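You operate a simulated robot arm through the tools that you are given. There is no shell and no other tool.

Carry out the task below with a simulated robot arm. There is one attempt and no reset: what you move stays moved.

JOB
Get the wash bowl ready and put the soup pan in to soak.
Fine: green plug in, warm water about up to the 12 L line, then two strokes of soap.

It is judged by the outcome, as a careful person would: the job done as asked, and still so three seconds after it is handed in. It fails if anything else is knocked over, pushed out of place, dropped, spilled or broken.

ROBOT AND FRAMES
A 7-joint arm with a two-finger parallel gripper, fixed in place. Base frame: the origin is at the foot of the arm, x ahead of it, y to its left, z up; the work surface is at about z = 700. Units: mm, rad, N and s.
Its first joint turns from -2.304 to 2.304 rad. Payload 3.91 kg.
The tool frame sits at the grasp point between the pads (the TCP): z along the fingers, y along the line on which they close. The tips reach 30 mm beyond it. The gripper opens to 110 mm. The fingers are 20 mm wide and 10 mm thick; the gripper's body (48 by 112 mm) begins 55 mm behind the TCP.
Orientation is that of the tool frame in the base frame, as a unit quaternion [x, y, z, w]. With the fingers straight down and closing along the base's y, the tool's x points along the base's -x, its y along +y and its z along -z.

CONTROLS
- The arm moves only by the tool send_rows. Its argument "series" is a list of rows, each an object (a shift or turn left out is 0, a gripper value left out holds the last) with "dr": the turn, a rotation vector about the tool's x, y, z in rad, a list of three; "xyz": the shift along the tool's x, y, z in mm, a list of three; "hand": the opening, from 0 (shut) to 1 (fully open). In form: [{"dr": [ax, ay, az], "xyz": [dx, dy, dz], "hand": hand}, ...]. A call has 1 to 20 rows; each row shifts and turns the commanded pose from where the row before left it, along the tool's axes as they then stand. Each row takes 0.2 s and may step no farther than 50 mm and 0.15 rad from the row before; otherwise, or with a gripper value out of range, the whole call is refused. Where a pose cannot be reached the arm comes as near as it can. A force on the tool above 40 N (or 10 N above the force at the start of the call, whichever is more), or a blocked arm, ends the call early, and 0.2 s more pass. Each finger travels about 108 mm/s and halts on what it meets, pressing with about 35 N; the grip force reading is that of the motor and also rises with nothing between the fingers. The clock runs only during rows and for 0.2 s after the last one: add rows that do not move to give the fingers time. The reply holds the time, the measured pose of the TCP, the force on the tool along the base axes, the opening and the grip force, in the units named above and with some noise, with the torque about the TCP (base axes, N m) and any sound that the robot's microphone picked up, and new pictures: "views" is both (left out), scene, wrist or none.
- Cameras (640 x 400 px; columns grow to the right, rows downward): "scene" is fixed at [226.5, 650.4, 1619]; the picture's right is [0.04, -1.00, 0.00], its down [-0.98, -0.04, -0.19] and it looks along [0.19, 0.01, -0.98] (base axes); focal length 214 px, centre (320, 200). "wrist" rides on the gripper at [72, 17, -103] in the tool frame; the picture's right is [-0.23, 0.97, 0.00], its down [-0.76, -0.18, -0.62] and it looks along [-0.61, -0.14, 0.78] (tool axes); focal length 222 px, centre (320, 200). There is no depth. A picture from a camera that has moved, and an enlarged one, comes with that camera's place and axes in the base frame and with its lens. The place of the scene camera against the robot may be out by one fixed shift of up to 12 mm in any direction.
- close_up(camera, box): a new picture of the part [left, top, right, bottom] of that camera's present view, enlarged. The clock stands still meanwhile.
- sign_off(): hands the job in; it is judged then, once.

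Places have to be worked out from the pictures, the camera data and where the tool is seen. Open the gripper and draw the arm clear of the work before you hand the job in, unless the task says otherwise.

The tools are called by a JSON object that holds its "name" and its "arguments". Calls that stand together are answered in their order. send_rows: Moves the arm, as the interface text tells. Its arguments: {"type":"object","properties":{"series":{"type":"array"},"views":{"type":"string","enum":["both","scene","wrist","none"]}},"required":["series"]} The other tools are called the same way: close_up (camera, box) takes an enlarged picture of a part of a camera's view; sign_off () hands the job in.

At the start:

```text
t: 0.0
position: [664.9, 150.4, 1338.7]
orientation: [-0.001, 1.0, 0.001, 0.0]
ft_force: [0.2, 0.1, 0.8]
wrist_torque: [0.03, 0.01, 0.05]
finger_gap: 109.9
gripper_force: 0.0
```

scene: 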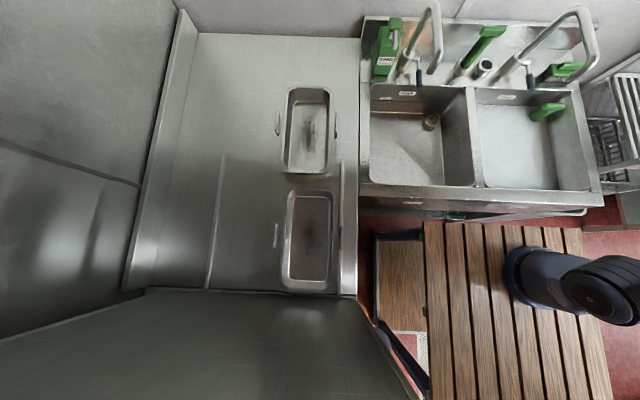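
wrist: 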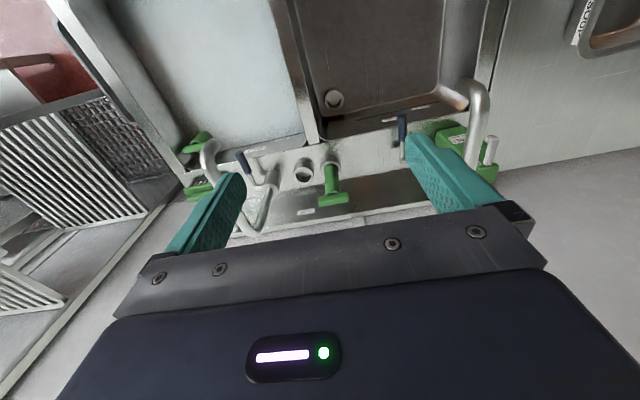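

I see two sinks, taps, green items and two pans on the left counter. I'll enlarge parts of the pictures before I move.

{"name": "close_up", "arguments": {"camera": "scene", "box": [350, 0, 510, 100]}}

{"name": "close_up", "arguments": {"camera": "scene", "box": [460, 0, 620, 100]}}

{"name": "close_up", "arguments": {"camera": "scene", "box": [260, 70, 370, 300]}}

{"name": "close_up", "arguments": {"camera": "scene", "box": [350, 70, 610, 230]}}

{"name": "close_up", "arguments": {"camera": "wrist", "box": [160, 60, 360, 240]}}

{"name": "close_up", "arguments": {"camera": "wrist", "box": [360, 0, 640, 200]}}

```text
4.00 times, centred on (430, 50) of scene
camera zoom: at [226.5, 650.4, 1619.0], right [0.04, -1.0, 0.0], down [-0.98, -0.04, -0.19], along [0.19, 0.01, -0.98], focal length 858 px, centre (-120, 800)
```

zoom: 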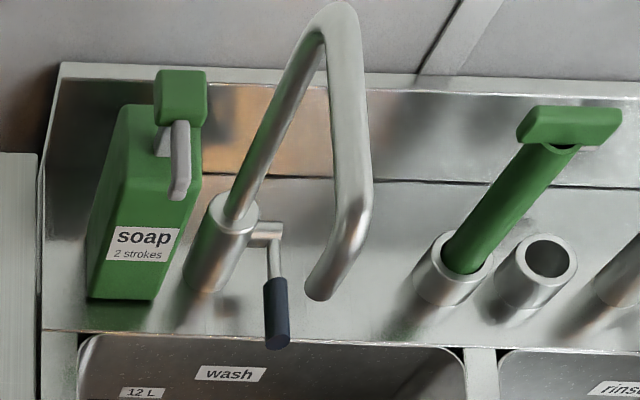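

```text
4.00 times, centred on (540, 50) of scene
camera zoom: at [226.5, 650.4, 1619.0], right [0.04, -1.0, 0.0], down [-0.98, -0.04, -0.19], along [0.19, 0.01, -0.98], focal length 858 px, centre (-560, 800)
```

zoom: 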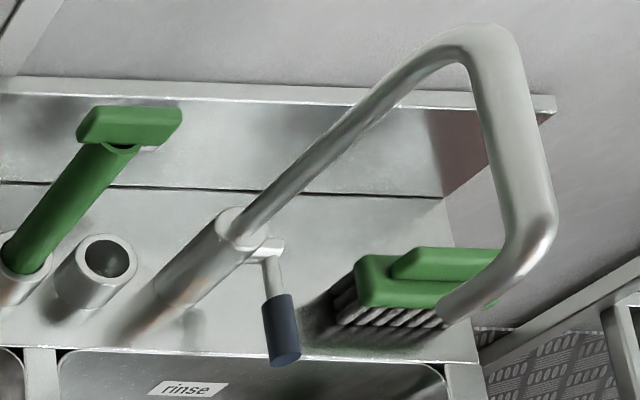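

```text
1.74 times, centred on (315, 185) of scene
camera zoom: at [226.5, 650.4, 1619.0], right [0.04, -1.0, 0.0], down [-0.98, -0.04, -0.19], along [0.19, 0.01, -0.98], focal length 373 px, centre (329, 226)
```

zoom: 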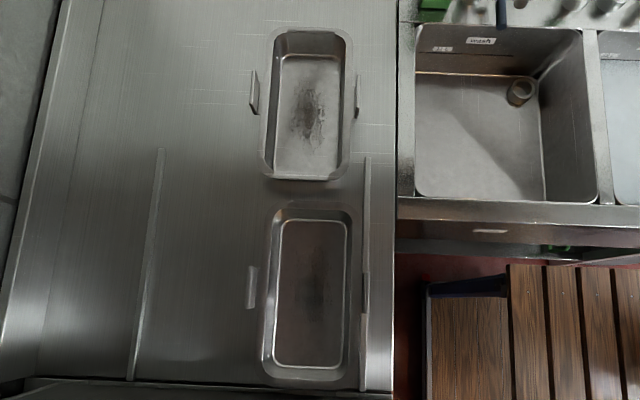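

```text
2.46 times, centred on (480, 150) of scene
camera zoom: at [226.5, 650.4, 1619.0], right [0.04, -1.0, 0.0], down [-0.98, -0.04, -0.19], along [0.19, 0.01, -0.98], focal length 528 px, centre (-74, 323)
```

zoom: 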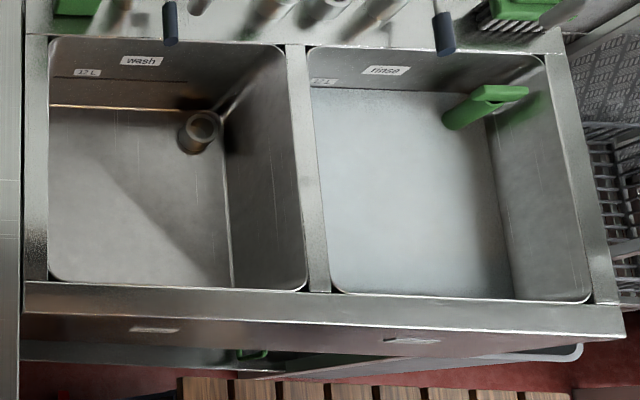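

```text
2.22 times, centred on (260, 150) of wrist
camera zoom: at [592.3, 168.4, 1440.7], right [0.23, 0.97, 0.0], down [0.76, -0.18, 0.62], along [0.61, -0.14, -0.78], focal length 494 px, centre (453, 311)
```

zoom: 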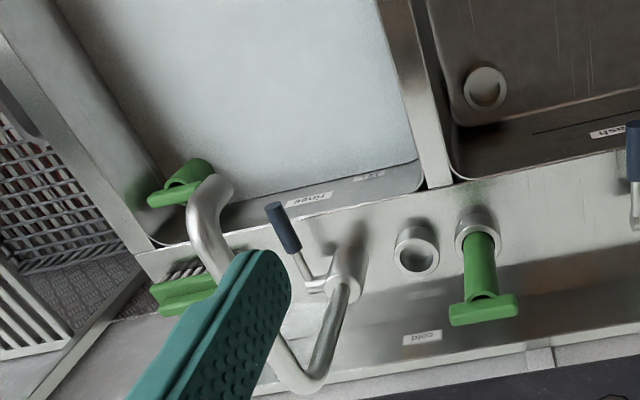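

```text
2.00 times, centred on (500, 100) of wrist
camera zoom: at [592.3, 168.4, 1440.7], right [0.23, 0.97, 0.0], down [0.76, -0.18, 0.62], along [0.61, -0.14, -0.78], focal length 444 px, centre (-40, 400)
```

zoom: 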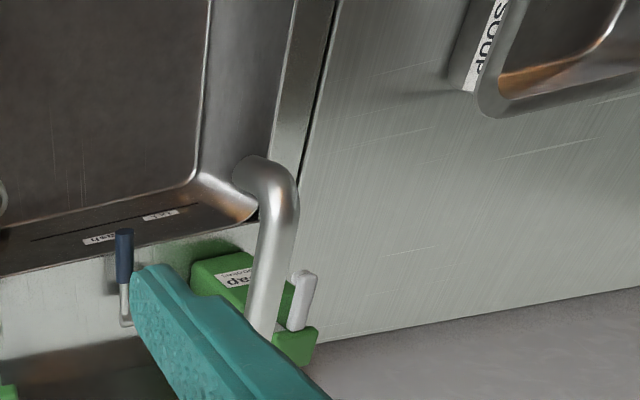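

The rim works out at about z = 900. The plug pipe's handle is near (908, 127, 1047), and the wash spout outlet near (706, 358, 1090). I'll pull the arm back and to the left for a frontal view of the ledge and its labels.

{"name": "send_rows", "arguments": {"series": [{"xyz": [40, 20, 0]}, {"xyz": [40, 20, 0]}, {"xyz": [40, 20, 0]}, {"xyz": [30, 20, 0]}, {"xyz": [0, 20, 20]}, {"xyz": [0, 20, 20]}]}}

```text
t: 1.4
position: [517.0, 269.3, 1299.8]
orientation: [0.0, 1.0, 0.0, 0.0]
ft_force: [0.3, -1.1, 0.3]
wrist_torque: [-0.01, -0.02, 0.01]
finger_gap: 109.9
gripper_force: 0.1
camera wrist: at [443.6, 287.5, 1402.0], right [0.23, 0.97, 0.0], down [0.76, -0.18, 0.62], along [0.61, -0.14, -0.78], focal length 222 px, centre (320, 200)
```

scene: 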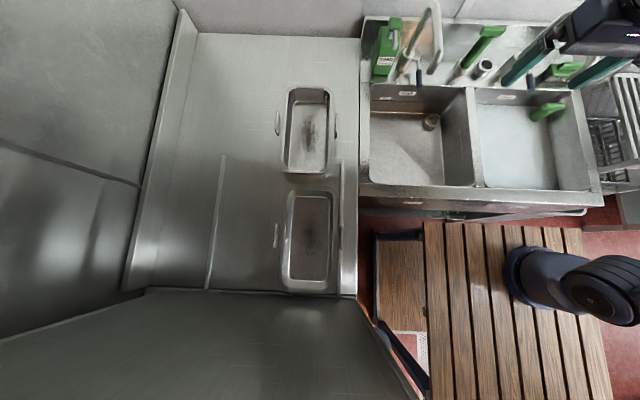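
wrist: 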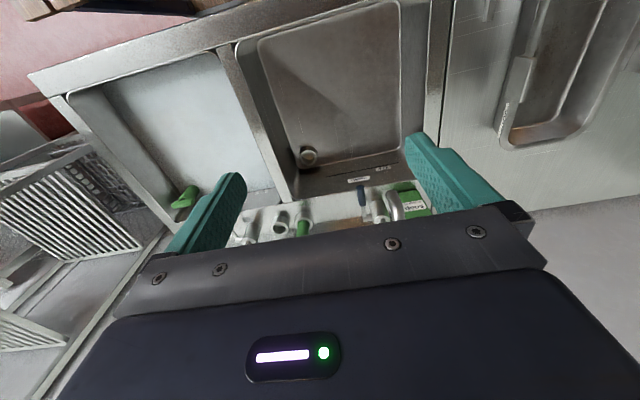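

The gripper hides the ledge, so I'll tilt the tool forward to bring it into the clear part of the wrist view.

{"name": "send_rows", "arguments": {"series": [{"dr": [0, -0.15, 0]}, {"dr": [0, -0.15, 0]}, {"dr": [0, -0.15, 0]}, {"dr": [0, -0.15, 0]}], "views": "wrist"}}

```text
t: 2.4
position: [515.4, 270.3, 1298.2]
orientation: [0.0, 0.955, 0.001, 0.296]
ft_force: [0.0, 0.4, 0.4]
wrist_torque: [0.0, 0.01, 0.01]
finger_gap: 110.2
gripper_force: 0.1
camera wrist: at [397.2, 288.4, 1341.8], right [0.19, 0.97, 0.13], down [0.28, -0.18, 0.94], along [0.94, -0.14, -0.3], focal length 222 px, centre (320, 200)
```

wrist: 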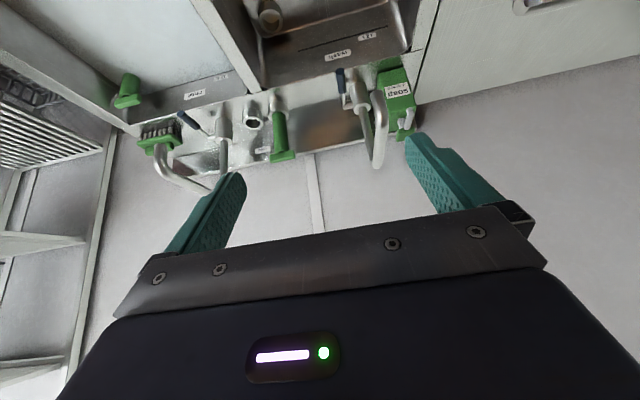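

Now the ledge is in view. I'll enlarge it.

{"name": "close_up", "arguments": {"camera": "wrist", "box": [300, 40, 430, 170]}}

{"name": "close_up", "arguments": {"camera": "wrist", "box": [110, 60, 310, 200]}}

{"name": "close_up", "arguments": {"camera": "wrist", "box": [220, 80, 320, 170]}}

{"name": "close_up", "arguments": {"camera": "wrist", "box": [220, 0, 420, 80]}}

```text
3.08 times, centred on (365, 105) of wrist
camera zoom: at [397.2, 288.4, 1341.8], right [0.19, 0.97, 0.13], down [0.28, -0.18, 0.94], along [0.94, -0.14, -0.3], focal length 684 px, centre (182, 492)
```

zoom: 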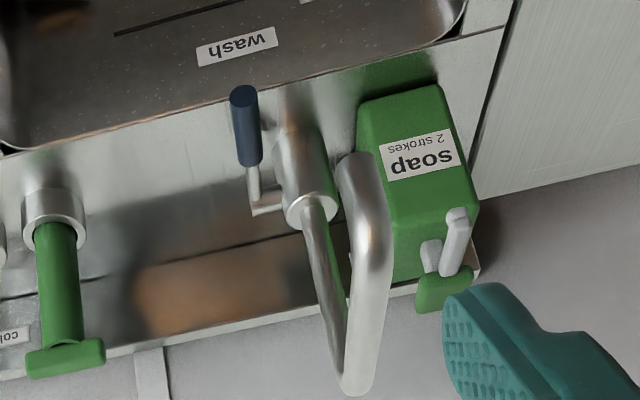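

```text
2.86 times, centred on (210, 130) of wrist
camera zoom: at [397.2, 288.4, 1341.8], right [0.19, 0.97, 0.13], down [0.28, -0.18, 0.94], along [0.94, -0.14, -0.3], focal length 635 px, centre (634, 400)
```

zoom: 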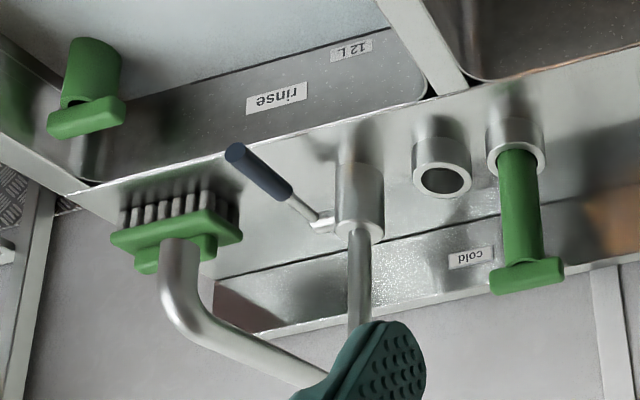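

```text
4.44 times, centred on (270, 125) of wrist
camera zoom: at [397.2, 288.4, 1341.8], right [0.19, 0.97, 0.13], down [0.28, -0.18, 0.94], along [0.94, -0.14, -0.3], focal length 987 px, centre (542, 533)
```

zoom: 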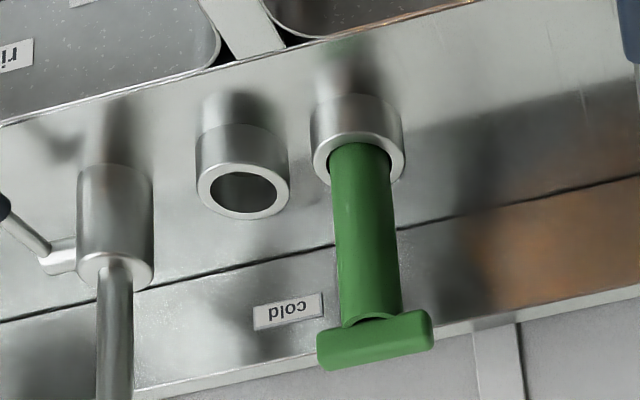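

```text
3.20 times, centred on (320, 40) of wrist
camera zoom: at [397.2, 288.4, 1341.8], right [0.19, 0.97, 0.13], down [0.28, -0.18, 0.94], along [0.94, -0.14, -0.3], focal length 711 px, centre (320, 712)
```

zoom: 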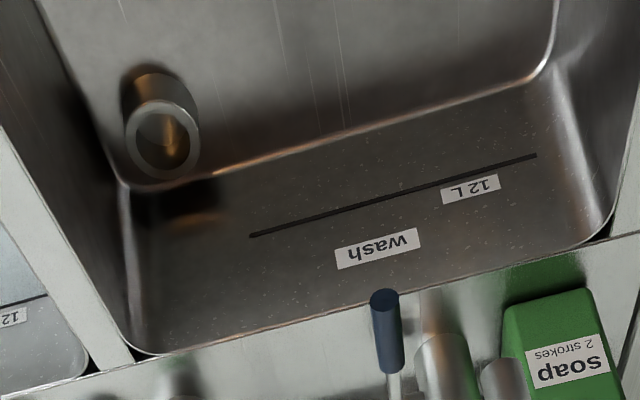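

The "cold" label sits near the rinse tap, and there may be another label hidden behind the wash tap. I'll shift the view left and closer.

{"name": "send_rows", "arguments": {"series": [{"xyz": [0, 45, 0]}, {"xyz": [0, 45, 0]}, {"xyz": [0, 45, 0]}, {"xyz": [0, 45, 0]}, {"xyz": [0, 0, 0]}], "views": "wrist"}}

```text
t: 3.6
position: [514.8, 450.8, 1298.3]
orientation: [0.0, 0.955, 0.0, 0.295]
ft_force: [-0.4, -1.1, 0.4]
wrist_torque: [0.0, -0.01, 0.01]
finger_gap: 110.0
gripper_force: 0.1
camera wrist: at [397.0, 468.5, 1342.7], right [0.19, 0.97, 0.13], down [0.28, -0.18, 0.94], along [0.94, -0.14, -0.3], focal length 222 px, centre (320, 200)
```

wrist: 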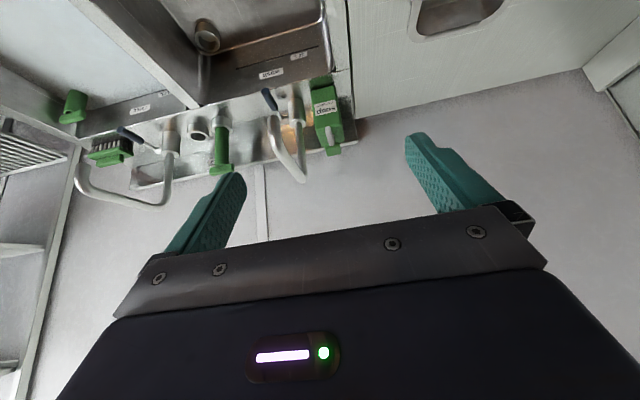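

{"name": "close_up", "arguments": {"camera": "wrist", "box": [230, 70, 360, 190]}}

{"name": "close_up", "arguments": {"camera": "wrist", "box": [70, 80, 240, 220]}}

```text
3.33 times, centred on (295, 130) of wrist
camera zoom: at [397.0, 468.5, 1342.7], right [0.19, 0.97, 0.13], down [0.28, -0.18, 0.94], along [0.94, -0.14, -0.3], focal length 740 px, centre (403, 433)
```

zoom: 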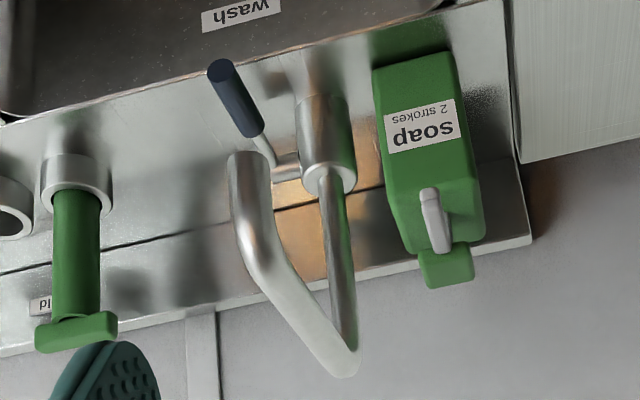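

```text
2.86 times, centred on (155, 150) of wrist
camera zoom: at [397.0, 468.5, 1342.7], right [0.19, 0.97, 0.13], down [0.28, -0.18, 0.94], along [0.94, -0.14, -0.3], focal length 635 px, centre (791, 343)
```

zoom: 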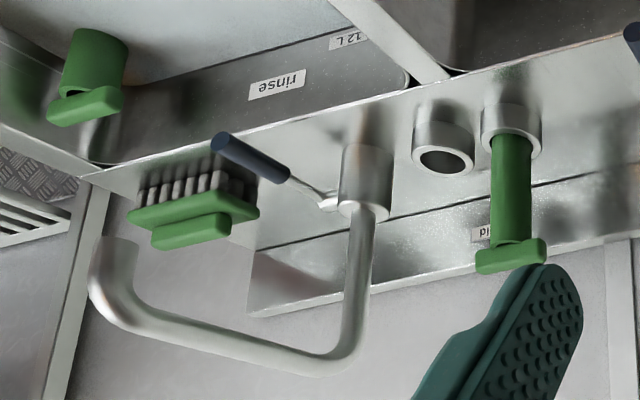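

No second label shows so far, and the soap bottle may be covering one. I'll go farther left and turn the view right to look behind it.

{"name": "send_rows", "arguments": {"series": [{"xyz": [0, 48, 0]}, {"xyz": [0, 48, 0]}, {"xyz": [0, 48, 0]}, {"xyz": [0, 48, 0]}, {"dr": [0.0848, 0, 0.1238]}, {"dr": [0.0848, 0, 0.1238]}, {"dr": [0.0848, 0, 0.1238]}, {"xyz": [0, 0, 0]}], "views": "wrist"}}

```text
t: 5.4
position: [515.2, 642.7, 1297.2]
orientation: [0.214, 0.931, -0.066, 0.288]
ft_force: [-0.4, -0.6, -0.3]
wrist_torque: [0.0, -0.01, 0.01]
finger_gap: 110.0
gripper_force: 0.0
camera wrist: at [416.4, 710.3, 1342.1], right [0.59, 0.79, 0.13], down [0.17, -0.28, 0.94], along [0.79, -0.54, -0.3], focal length 222 px, centre (320, 200)
```

wrist: 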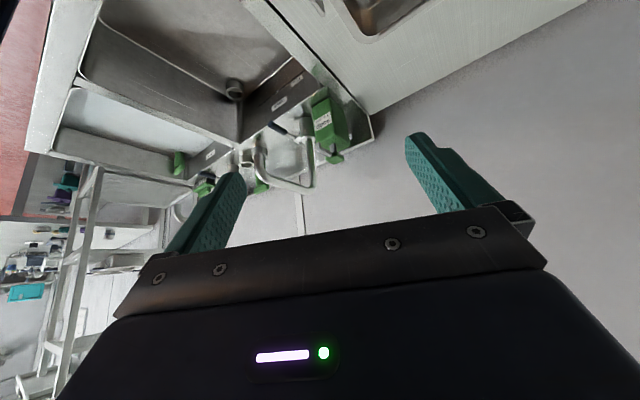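

{"name": "close_up", "arguments": {"camera": "wrist", "box": [230, 80, 390, 200]}}

{"name": "close_up", "arguments": {"camera": "wrist", "box": [160, 120, 260, 230]}}

{"name": "close_up", "arguments": {"camera": "wrist", "box": [80, 0, 300, 130]}}

```text
3.33 times, centred on (310, 140) of wrist
camera zoom: at [416.4, 710.3, 1342.1], right [0.59, 0.79, 0.13], down [0.17, -0.28, 0.94], along [0.79, -0.54, -0.3], focal length 740 px, centre (353, 400)
```

zoom: 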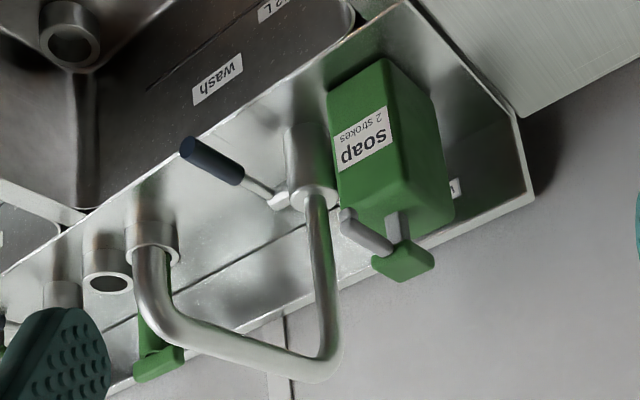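

```text
3.64 times, centred on (210, 175) of wrist
camera zoom: at [416.4, 710.3, 1342.1], right [0.59, 0.79, 0.13], down [0.17, -0.28, 0.94], along [0.79, -0.54, -0.3], focal length 808 px, centre (720, 291)
```

zoom: 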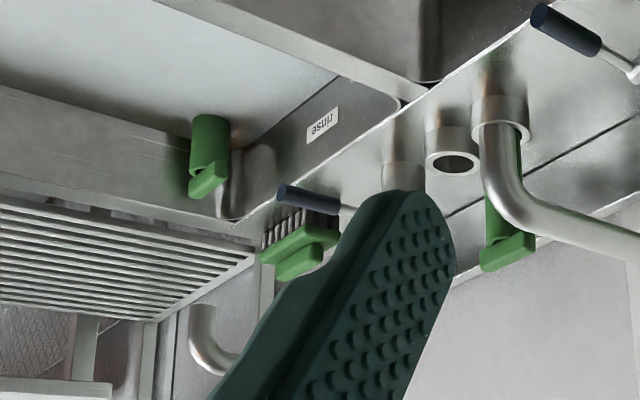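

```text
2.91 times, centred on (190, 65) of wrist
camera zoom: at [416.4, 710.3, 1342.1], right [0.59, 0.79, 0.13], down [0.17, -0.28, 0.94], along [0.79, -0.54, -0.3], focal length 646 px, centre (698, 593)
```

zoom: 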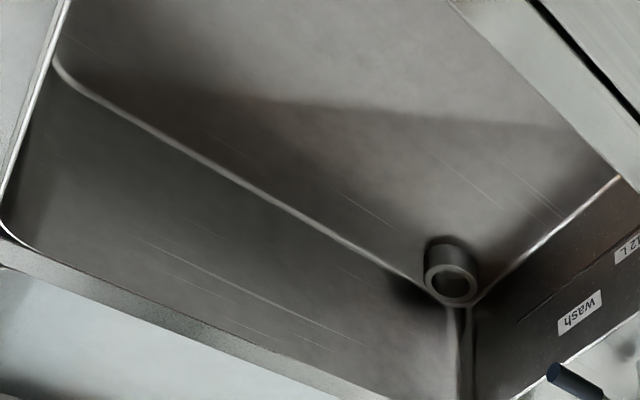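

A label peeks out from behind the soap bottle on the wash tap's side. I'll enlarge it further.

{"name": "close_up", "arguments": {"camera": "wrist", "box": [335, 125, 365, 145]}}

{"name": "close_up", "arguments": {"camera": "wrist", "box": [260, 105, 310, 155]}}

```text
16.00 times, centred on (350, 135) of wrist
camera zoom: at [416.4, 710.3, 1342.1], right [0.59, 0.79, 0.13], down [0.17, -0.28, 0.94], along [0.79, -0.54, -0.3], focal length 3554 px, centre (-160, 1240)
```

zoom: 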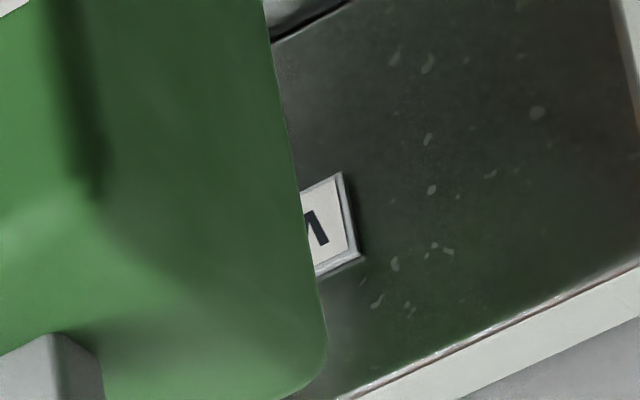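

```text
8.00 times, centred on (285, 130) of wrist
camera zoom: at [416.4, 710.3, 1342.1], right [0.59, 0.79, 0.13], down [0.17, -0.28, 0.94], along [0.79, -0.54, -0.3], focal length 1777 px, centre (600, 760)
```

zoom: 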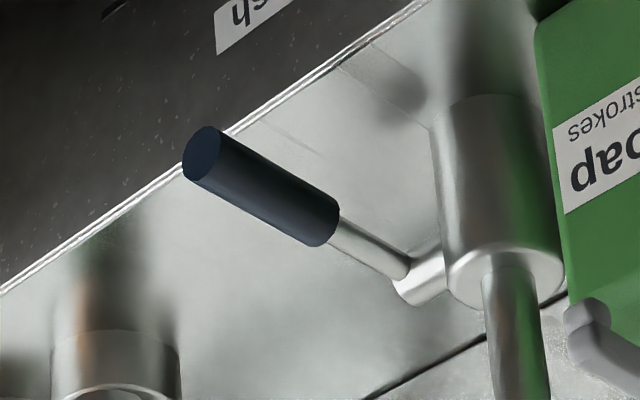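

The hidden label starts with "w", so the wash tap is the warm one. I'll put the tool upright, turn it so the fingers close along x, and move toward the plug in its holder.

{"name": "send_rows", "arguments": {"series": [{"dr": [0, 0.15, 0]}, {"dr": [0, 0.15, 0]}, {"dr": [0, 0.15, 0]}, {"dr": [0, 0.15, 0]}, {"dr": [0, 0, 0.14]}, {"dr": [0, 0, 0.14]}, {"dr": [0, 0, 0.14]}, {"dr": [0, 0, 0.14]}, {"dr": [0, 0, 0.14]}, {"dr": [0, 0, 0.14]}, {"dr": [0, 0, 0.14]}, {"dr": [0, 0, 0.1408]}, {"xyz": [0, 0, 0]}], "views": "wrist"}}

{"name": "send_rows", "arguments": {"series": [{"xyz": [-43, 22, 0]}, {"xyz": [-43, 22, 0]}, {"xyz": [-43, 22, 0]}, {"xyz": [-43, 22, 0]}, {"xyz": [-43, 22, 0]}, {"xyz": [-43, 22, 0]}, {"xyz": [-43, 22, 0]}, {"xyz": [-43, 22, 0]}, {"xyz": [-43, 22, 0]}, {"xyz": [-43, 22, 0]}, {"xyz": [-43, 25, 0]}, {"xyz": [0, 0, 0]}]}}

```text
t: 8.2
position: [515.4, 643.0, 1297.7]
orientation: [0.708, 0.706, 0.0, 0.0]
ft_force: [0.1, -0.2, 0.4]
wrist_torque: [-0.02, 0.02, 0.02]
finger_gap: 110.0
gripper_force: 0.2
camera wrist: at [532.0, 715.8, 1400.9], right [0.97, -0.23, 0.0], down [-0.18, -0.76, 0.62], along [-0.14, -0.61, -0.78], focal length 222 px, centre (320, 200)
```

wrist: 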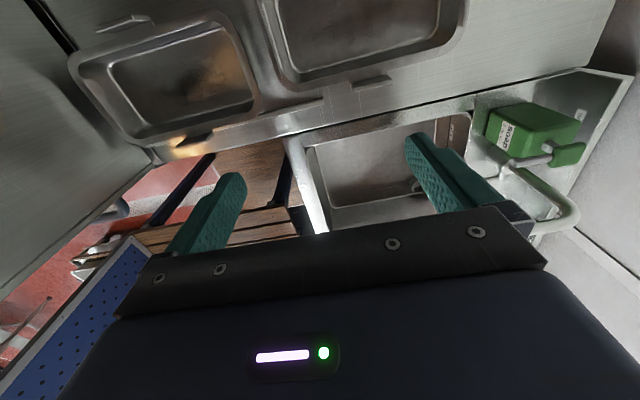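

```text
t: 10.8
position: [759.7, 171.2, 1298.3]
orientation: [0.707, 0.707, 0.0, 0.001]
ft_force: [-0.5, 0.2, 0.9]
wrist_torque: [0.01, -0.02, -0.01]
finger_gap: 109.8
gripper_force: 0.2
camera wrist: at [776.7, 244.3, 1401.4], right [0.97, -0.23, 0.0], down [-0.18, -0.76, 0.62], along [-0.14, -0.61, -0.78], focal length 222 px, centre (320, 200)
```

scene: 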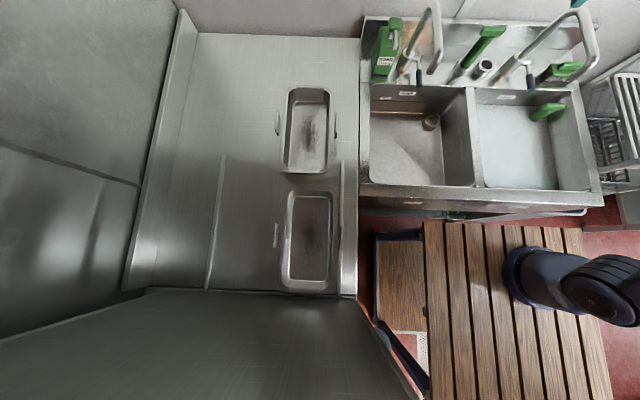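
wrist: 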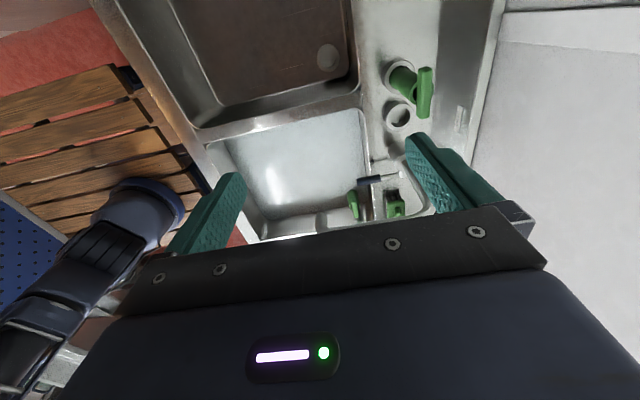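

My estimate still puts the plug handle at about (909, 129, 1047), with the drain at about (784, 170). I'll move above the handle with the fingers part open and check alignment.

{"name": "send_rows", "arguments": {"series": [{"xyz": [-10.8, 37, 0], "hand": 0.64}, {"xyz": [-10.8, 37, 0]}, {"xyz": [-10.8, 37, 0]}, {"xyz": [-10.8, 37, 0]}, {"xyz": [0, 0, 40]}, {"xyz": [0, 0, 40]}, {"xyz": [0, 0, 40]}, {"xyz": [0, 0, 0]}]}}

```text
t: 12.6
position: [908.3, 123.6, 1177.9]
orientation: [0.707, 0.708, 0.0, 0.001]
ft_force: [0.0, 0.5, -0.1]
wrist_torque: [0.02, -0.02, 0.03]
finger_gap: 70.3
gripper_force: 0.0
camera wrist: at [925.1, 197.6, 1280.6], right [0.97, -0.23, 0.0], down [-0.18, -0.76, 0.62], along [-0.14, -0.61, -0.78], focal length 222 px, centre (320, 200)
```

scene: 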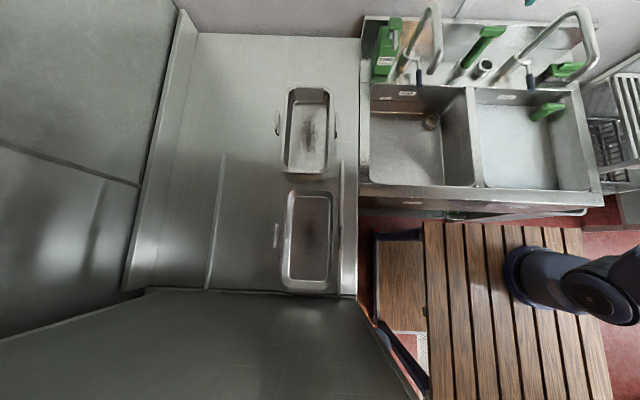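
wrist: 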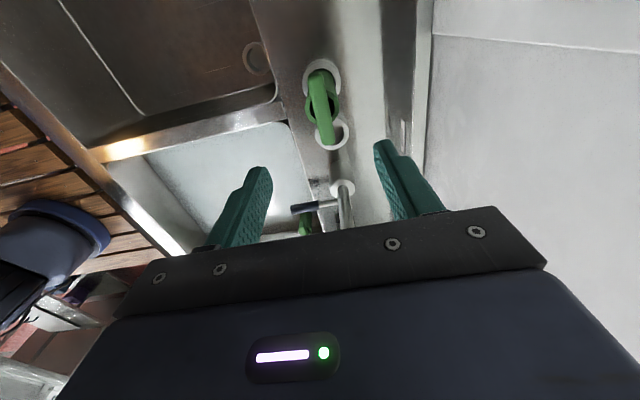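

{"name": "close_up", "arguments": {"camera": "wrist", "box": [270, 40, 400, 170]}}

{"name": "close_up", "arguments": {"camera": "wrist", "box": [200, 0, 300, 90]}}

```text
3.08 times, centred on (335, 105) of wrist
camera zoom: at [925.1, 197.6, 1280.6], right [0.97, -0.23, 0.0], down [-0.18, -0.76, 0.62], along [-0.14, -0.61, -0.78], focal length 684 px, centre (274, 492)
```

zoom: 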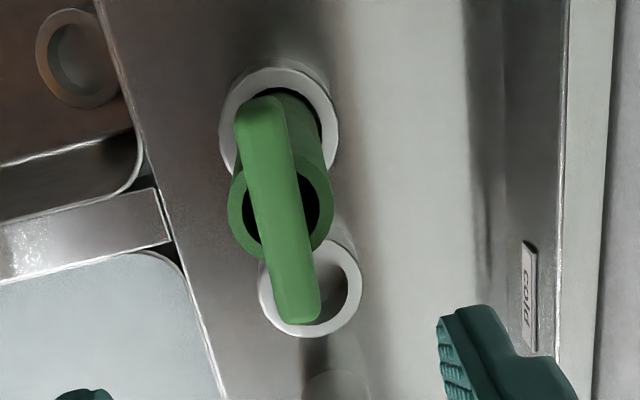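

```text
4.44 times, centred on (250, 45) of wrist
camera zoom: at [925.1, 197.6, 1280.6], right [0.97, -0.23, 0.0], down [-0.18, -0.76, 0.62], along [-0.14, -0.61, -0.78], focal length 987 px, centre (631, 889)
```

zoom: 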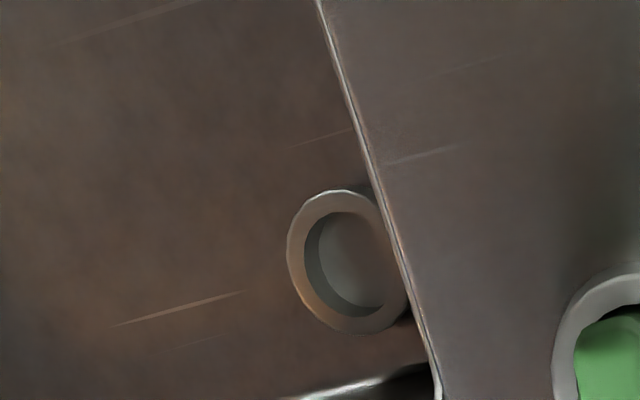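

The bar of the T-handle runs along y from about 90 to 161, at x of about 912 and z of about 1038. I'll descend toward it and check partway.

{"name": "send_rows", "arguments": {"series": [{"xyz": [2, 4, 30]}, {"xyz": [0, 0, 30]}, {"xyz": [0, 0, 25]}, {"xyz": [0, 0, 0]}], "views": "wrist"}}

{"name": "close_up", "arguments": {"camera": "wrist", "box": [240, 60, 400, 220]}}

```text
t: 13.6
position: [911.5, 127.6, 1092.9]
orientation: [0.707, 0.708, 0.0, 0.001]
ft_force: [-0.6, 0.0, -0.5]
wrist_torque: [0.02, 0.01, -0.02]
finger_gap: 70.6
gripper_force: 0.2
camera wrist: at [929.1, 200.7, 1196.9], right [0.97, -0.23, 0.0], down [-0.18, -0.76, 0.62], along [-0.14, -0.61, -0.78], focal length 222 px, centre (320, 200)
```

wrist: 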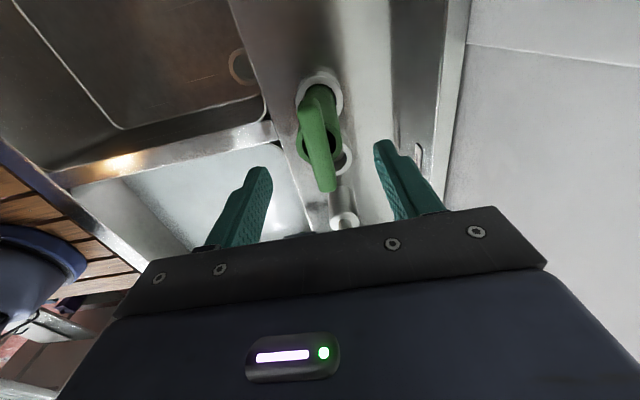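

```text
2.50 times, centred on (320, 140) of wrist
camera zoom: at [929.1, 200.7, 1196.9], right [0.97, -0.23, 0.0], down [-0.18, -0.76, 0.62], along [-0.14, -0.61, -0.78], focal length 555 px, centre (320, 350)
```

zoom: 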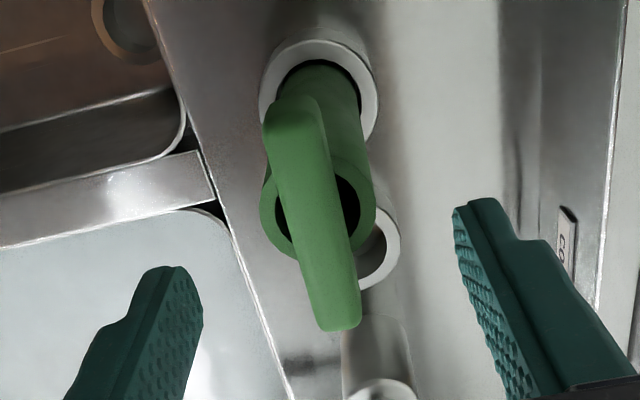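

It's aligned, so I'll go down to grip height and close on the bar.

{"name": "send_rows", "arguments": {"series": [{"xyz": [0, -1, 18]}, {"xyz": [0, 0, 18]}, {"xyz": [0, 0, 0]}], "views": "wrist"}}

{"name": "close_up", "arguments": {"camera": "wrist", "box": [220, 80, 420, 240]}}

```text
t: 14.4
position: [911.2, 129.0, 1057.2]
orientation: [0.707, 0.707, 0.0, 0.0]
ft_force: [0.1, -0.8, -0.4]
wrist_torque: [0.0, -0.01, 0.01]
finger_gap: 70.3
gripper_force: 0.0
camera wrist: at [927.6, 201.9, 1159.8], right [0.97, -0.23, 0.0], down [-0.18, -0.76, 0.62], along [-0.14, -0.61, -0.78], focal length 222 px, centre (320, 200)
```

wrist: 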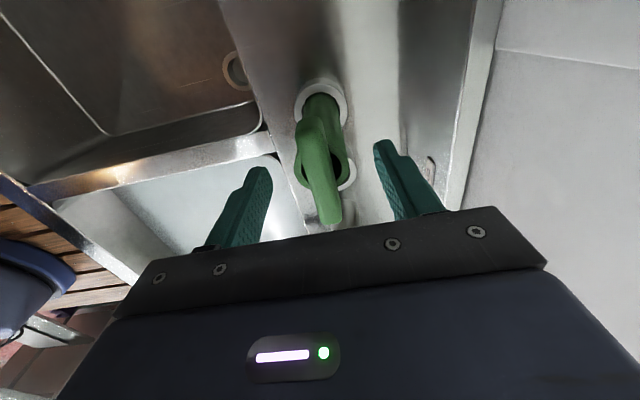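

```text
2.50 times, centred on (320, 160) of wrist
camera zoom: at [927.6, 201.9, 1159.8], right [0.97, -0.23, 0.0], down [-0.18, -0.76, 0.62], along [-0.14, -0.61, -0.78], focal length 555 px, centre (320, 300)
```

zoom: 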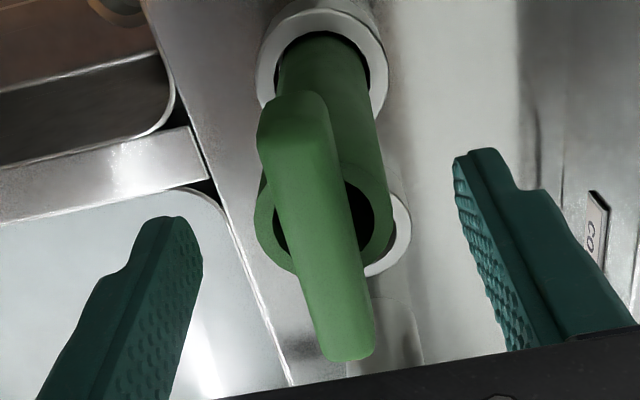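

The bar top is about z = 1042. I'll go 4 mm lower and close.

{"name": "send_rows", "arguments": {"series": [{"xyz": [0, 0, 4]}, {"hand": 0}, {}, {}, {}], "views": "wrist"}}

{"name": "close_up", "arguments": {"camera": "wrist", "box": [220, 80, 420, 240]}}

```text
t: 15.6
position: [911.4, 128.8, 1052.5]
orientation: [0.707, 0.707, 0.0, 0.0]
ft_force: [0.0, -0.3, 1.5]
wrist_torque: [0.0, 0.0, -0.01]
finger_gap: 36.7
gripper_force: 35.3
camera wrist: at [927.8, 202.0, 1155.5], right [0.97, -0.23, 0.0], down [-0.18, -0.76, 0.62], along [-0.14, -0.61, -0.78], focal length 222 px, centre (320, 200)
```

wrist: 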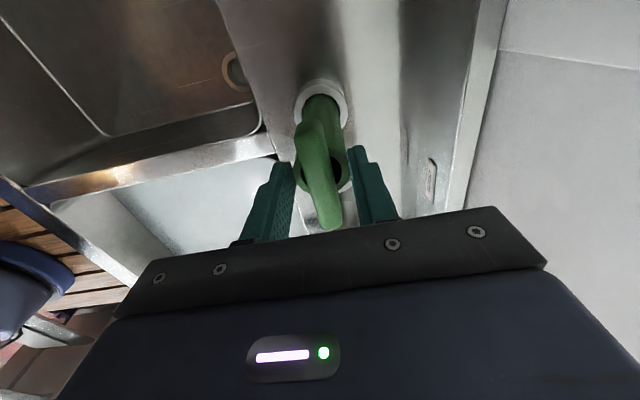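

```text
2.50 times, centred on (320, 160) of wrist
camera zoom: at [927.8, 202.0, 1155.5], right [0.97, -0.23, 0.0], down [-0.18, -0.76, 0.62], along [-0.14, -0.61, -0.78], focal length 555 px, centre (320, 300)
```

zoom: 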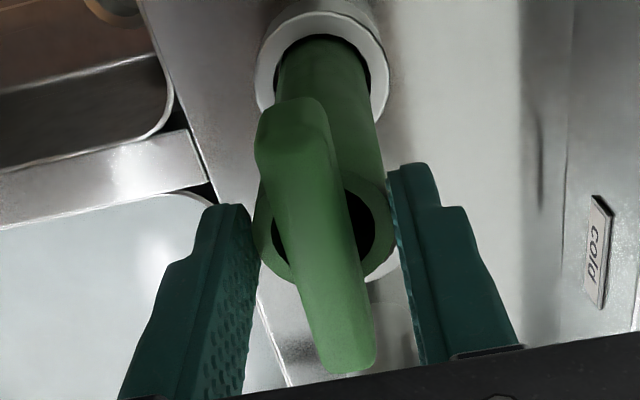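

The gap of 36.7 mm means the tips closed on the pipe rim below the bar. I'll open a little, rise 8 mm and close on the bar itself.

{"name": "send_rows", "arguments": {"series": [{"hand": 0.5}, {"xyz": [0, 0, 0]}, {"xyz": [0, 0, -8]}, {"hand": 0}, {}, {}, {}], "views": "wrist"}}

{"name": "close_up", "arguments": {"camera": "wrist", "box": [220, 80, 420, 240]}}

```text
t: 17.2
position: [909.4, 127.7, 1059.8]
orientation: [0.707, 0.707, 0.0, 0.0]
ft_force: [-0.8, -0.7, -0.1]
wrist_torque: [-0.03, 0.01, 0.04]
finger_gap: 15.1
gripper_force: 35.1
camera wrist: at [927.9, 201.3, 1163.8], right [0.97, -0.23, 0.0], down [-0.18, -0.76, 0.62], along [-0.14, -0.61, -0.78], focal length 222 px, centre (320, 200)
```

wrist: 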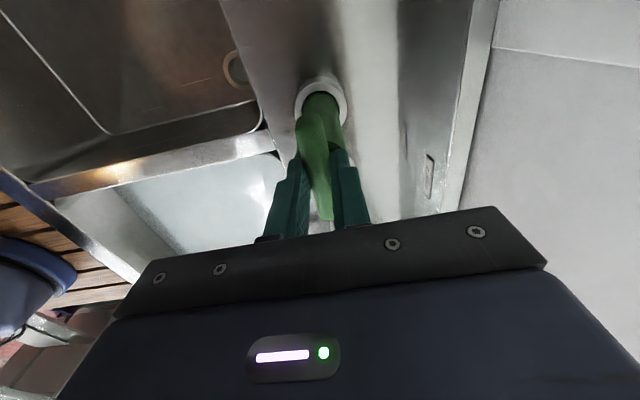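

```text
2.50 times, centred on (320, 160) of wrist
camera zoom: at [927.9, 201.3, 1163.8], right [0.97, -0.23, 0.0], down [-0.18, -0.76, 0.62], along [-0.14, -0.61, -0.78], focal length 555 px, centre (320, 300)
```

zoom: 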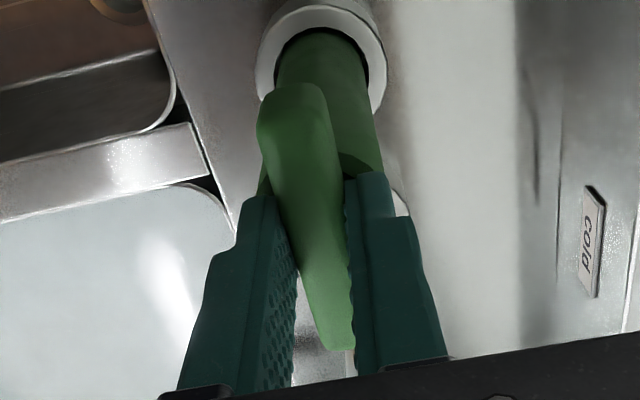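

The gap is now 15 mm, so the bar is held. I'll lift it slowly straight up out of the holder.

{"name": "send_rows", "arguments": {"series": [{"xyz": [0, 0, -10]}, {"xyz": [0, 0, -15]}, {"xyz": [0, 0, -20]}, {"xyz": [0, 0, -25]}, {"xyz": [0, 0, -25]}, {}]}}

{"name": "close_up", "arguments": {"camera": "wrist", "box": [200, 0, 420, 240]}}

{"name": "close_up", "arguments": {"camera": "scene", "box": [420, 0, 580, 100]}}

```text
t: 18.6
position: [911.1, 128.4, 1155.1]
orientation: [0.707, 0.707, 0.0, 0.001]
ft_force: [0.7, -0.1, -0.6]
wrist_torque: [-0.01, 0.03, 0.01]
finger_gap: 15.2
gripper_force: 35.5
camera wrist: at [927.6, 202.3, 1258.5], right [0.97, -0.23, 0.0], down [-0.18, -0.76, 0.62], along [-0.14, -0.61, -0.78], focal length 222 px, centre (320, 200)
```

scene: 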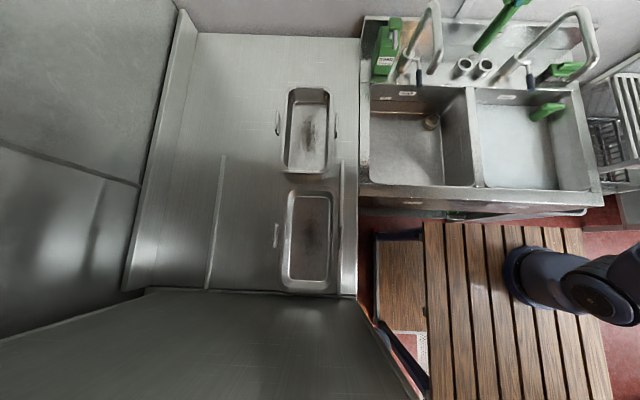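
wrist: 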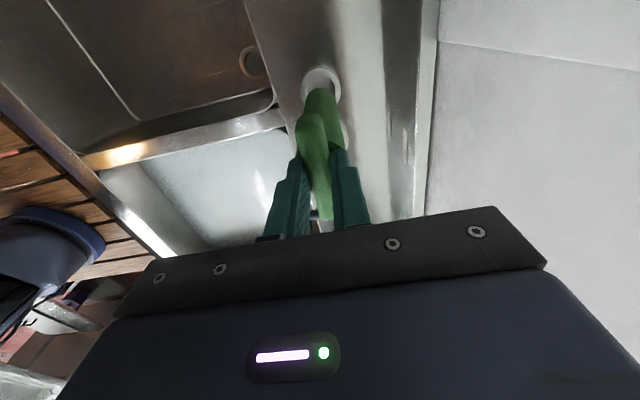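

```text
1.67 times, centred on (310, 120) of wrist
camera zoom: at [927.6, 202.3, 1258.5], right [0.97, -0.23, 0.0], down [-0.18, -0.76, 0.62], along [-0.14, -0.61, -0.78], focal length 370 px, centre (337, 333)
```

zoom: 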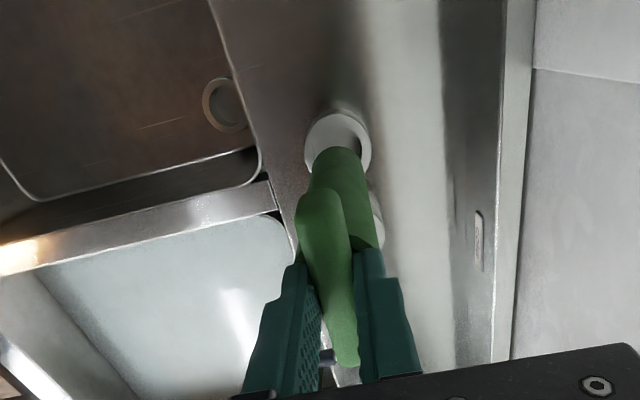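

```text
4.00 times, centred on (500, 50) of scene
camera zoom: at [226.5, 650.4, 1619.0], right [0.04, -1.0, 0.0], down [-0.98, -0.04, -0.19], along [0.19, 0.01, -0.98], focal length 858 px, centre (-400, 800)
```

zoom: 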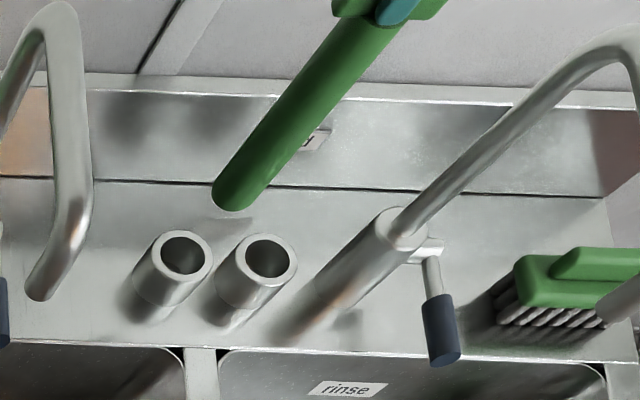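

The plug is out, and its bottom is at about z = 996. I'll carry it over the drain near (783, 166) and lower it to hover above the socket.

{"name": "send_rows", "arguments": {"series": [{"xyz": [9.4, -32.2, 0]}, {"xyz": [9.4, -32.2, 0]}, {"xyz": [9.4, -32.2, 0]}, {"xyz": [9.4, -32.2, 0]}, {"xyz": [0, 0, 40]}, {"xyz": [0, 0, 40]}, {"xyz": [0, 0, 40]}, {"xyz": [0, 0, 40]}, {"xyz": [0, 0, 40]}, {}]}}

{"name": "close_up", "arguments": {"camera": "wrist", "box": [220, 40, 420, 240]}}

{"name": "close_up", "arguments": {"camera": "scene", "box": [390, 70, 510, 145]}}

```text
t: 20.8
position: [783.5, 166.9, 953.7]
orientation: [0.707, 0.707, 0.0, 0.001]
ft_force: [0.2, -0.7, -1.2]
wrist_torque: [0.0, 0.0, -0.01]
finger_gap: 15.4
gripper_force: 34.8
camera wrist: at [800.5, 240.4, 1056.7], right [0.97, -0.23, 0.0], down [-0.18, -0.76, 0.62], along [-0.14, -0.61, -0.78], focal length 222 px, centre (320, 200)
```

scene: 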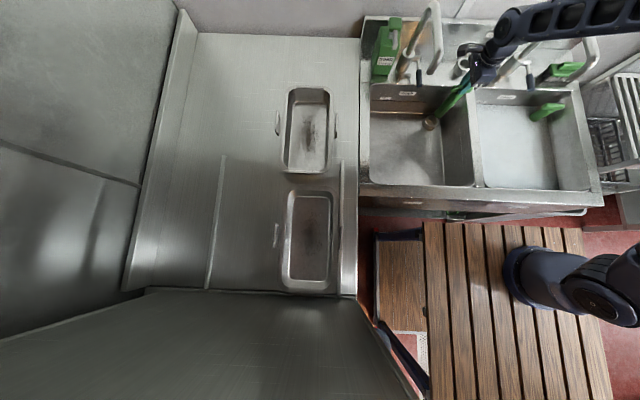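
wrist: 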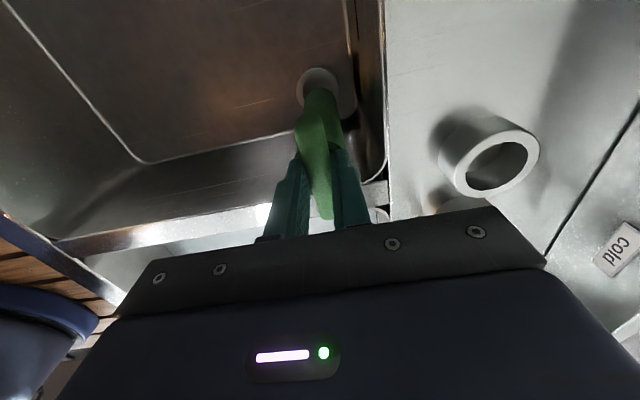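

```text
2.00 times, centred on (320, 140) of wrist
camera zoom: at [800.5, 240.4, 1056.7], right [0.97, -0.23, 0.0], down [-0.18, -0.76, 0.62], along [-0.14, -0.61, -0.78], focal length 444 px, centre (320, 320)
```

zoom: 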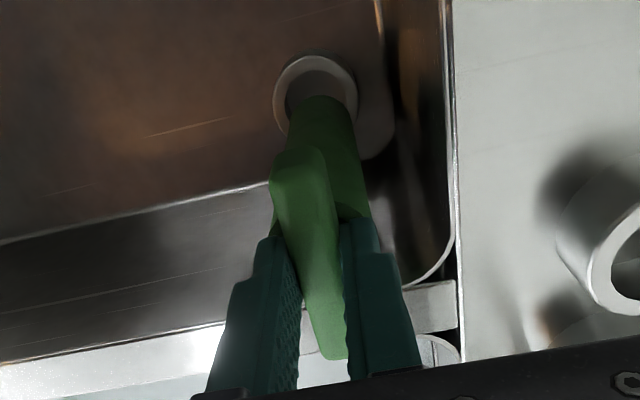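

```text
5.33 times, centred on (450, 108) of scene
camera zoom: at [226.5, 650.4, 1619.0], right [0.04, -1.0, 0.0], down [-0.98, -0.04, -0.19], along [0.19, 0.01, -0.98], focal length 1144 px, centre (-373, 693)
```

zoom: 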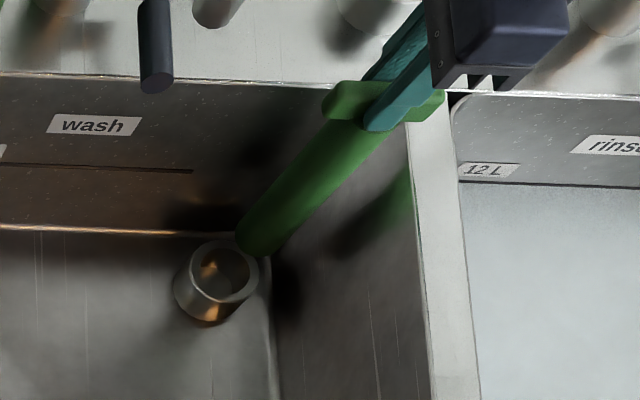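

The plug is nearly over the socket. I'll lower it another 30 mm to compare the pipe end and the ring directly.

{"name": "send_rows", "arguments": {"series": [{"xyz": [0, 0, 15]}, {"xyz": [0, 0, 15]}, {}]}}

{"name": "close_up", "arguments": {"camera": "wrist", "box": [260, 60, 380, 160]}}

{"name": "close_up", "arguments": {"camera": "scene", "box": [410, 95, 470, 140]}}

```text
t: 21.6
position: [783.8, 166.2, 925.1]
orientation: [0.707, 0.707, 0.0, 0.0]
ft_force: [0.0, -0.6, -1.7]
wrist_torque: [0.03, -0.01, 0.02]
finger_gap: 15.3
gripper_force: 35.4
camera wrist: at [799.7, 240.4, 1026.9], right [0.97, -0.23, 0.0], down [-0.18, -0.76, 0.62], along [-0.14, -0.61, -0.78], focal length 222 px, centre (320, 200)
```

scene: 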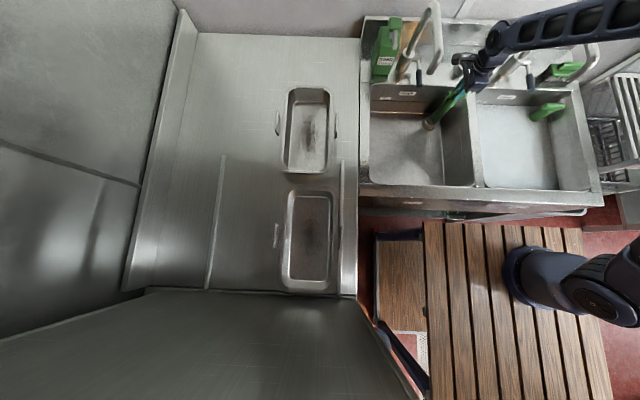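
wrist: 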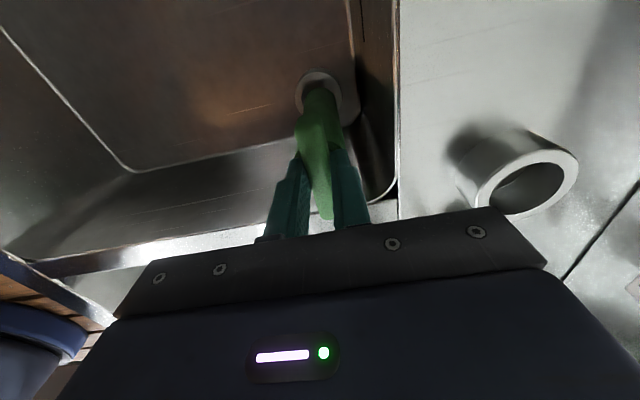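

```text
4.00 times, centred on (320, 110) of wrist
camera zoom: at [799.7, 240.4, 1026.9], right [0.97, -0.23, 0.0], down [-0.18, -0.76, 0.62], along [-0.14, -0.61, -0.78], focal length 888 px, centre (320, 560)
```

zoom: 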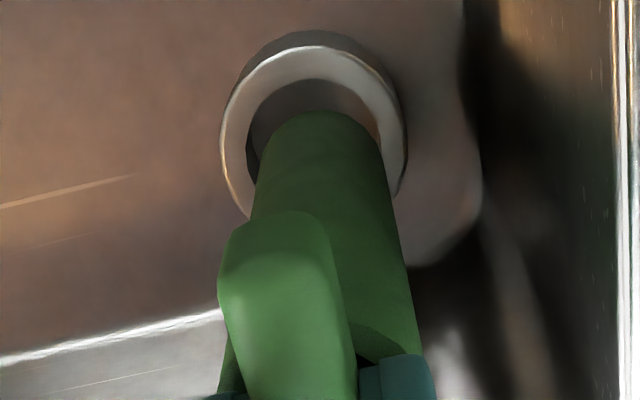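

```text
8.89 times, centred on (440, 118) of scene
camera zoom: at [226.5, 650.4, 1619.0], right [0.04, -1.0, 0.0], down [-0.98, -0.04, -0.19], along [0.19, 0.01, -0.98], focal length 1906 px, centre (-747, 933)
```

zoom: 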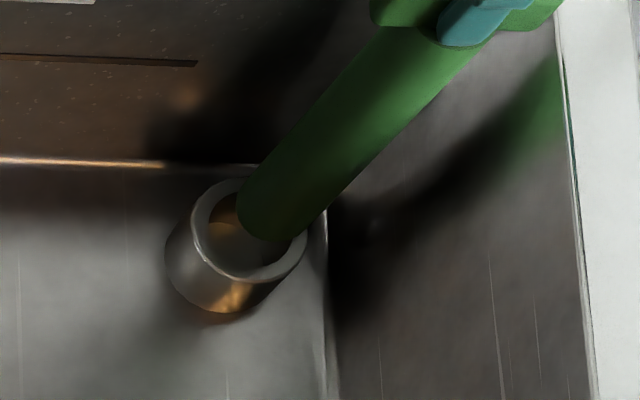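

The pipe end sits about 25 to 30 mm above the ring and lies within a few millimetres of its centre. I'll lower it 18 mm and nudge y by +2 mm, then look again.

{"name": "send_rows", "arguments": {"series": [{"xyz": [2, -0.5, 9]}, {"xyz": [0, 0, 9]}, {}], "views": "none"}}

{"name": "close_up", "arguments": {"camera": "wrist", "box": [270, 70, 370, 140]}}

{"name": "close_up", "arguments": {"camera": "scene", "box": [410, 100, 458, 136]}}

```text
t: 22.4
position: [782.3, 168.1, 907.0]
orientation: [0.707, 0.707, 0.001, -0.001]
ft_force: [0.0, -0.2, -1.6]
wrist_torque: [-0.02, -0.03, -0.04]
finger_gap: 15.3
gripper_force: 35.0
```

```text
5.71 times, centred on (320, 105) of wrist
camera zoom: at [798.6, 241.2, 1010.1], right [0.97, -0.23, 0.0], down [-0.18, -0.76, 0.62], along [-0.14, -0.61, -0.78], focal length 1269 px, centre (320, 743)
```

zoom: 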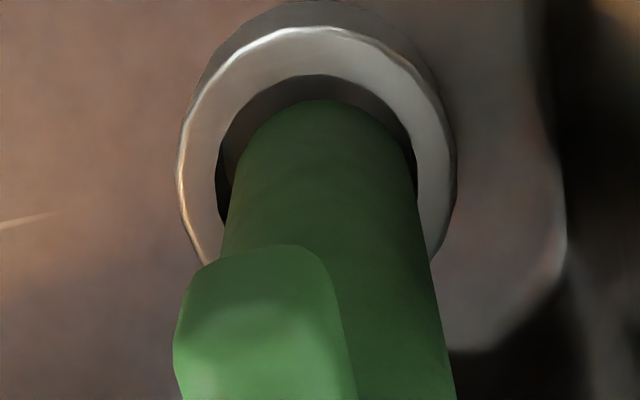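

```text
11.11 times, centred on (434, 118) of scene
camera zoom: at [226.5, 650.4, 1619.0], right [0.04, -1.0, 0.0], down [-0.98, -0.04, -0.19], along [0.19, 0.01, -0.98], focal length 2383 px, centre (-947, 1111)
```

zoom: 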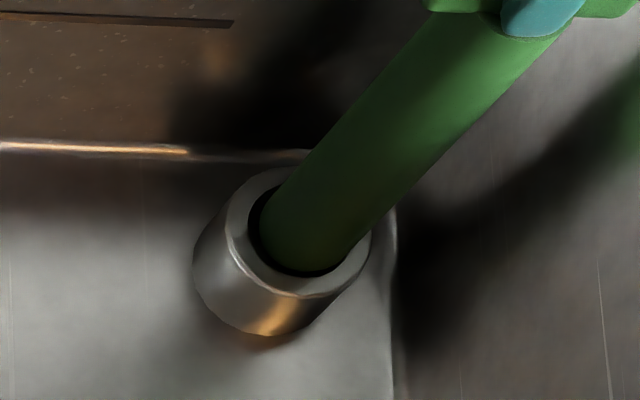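

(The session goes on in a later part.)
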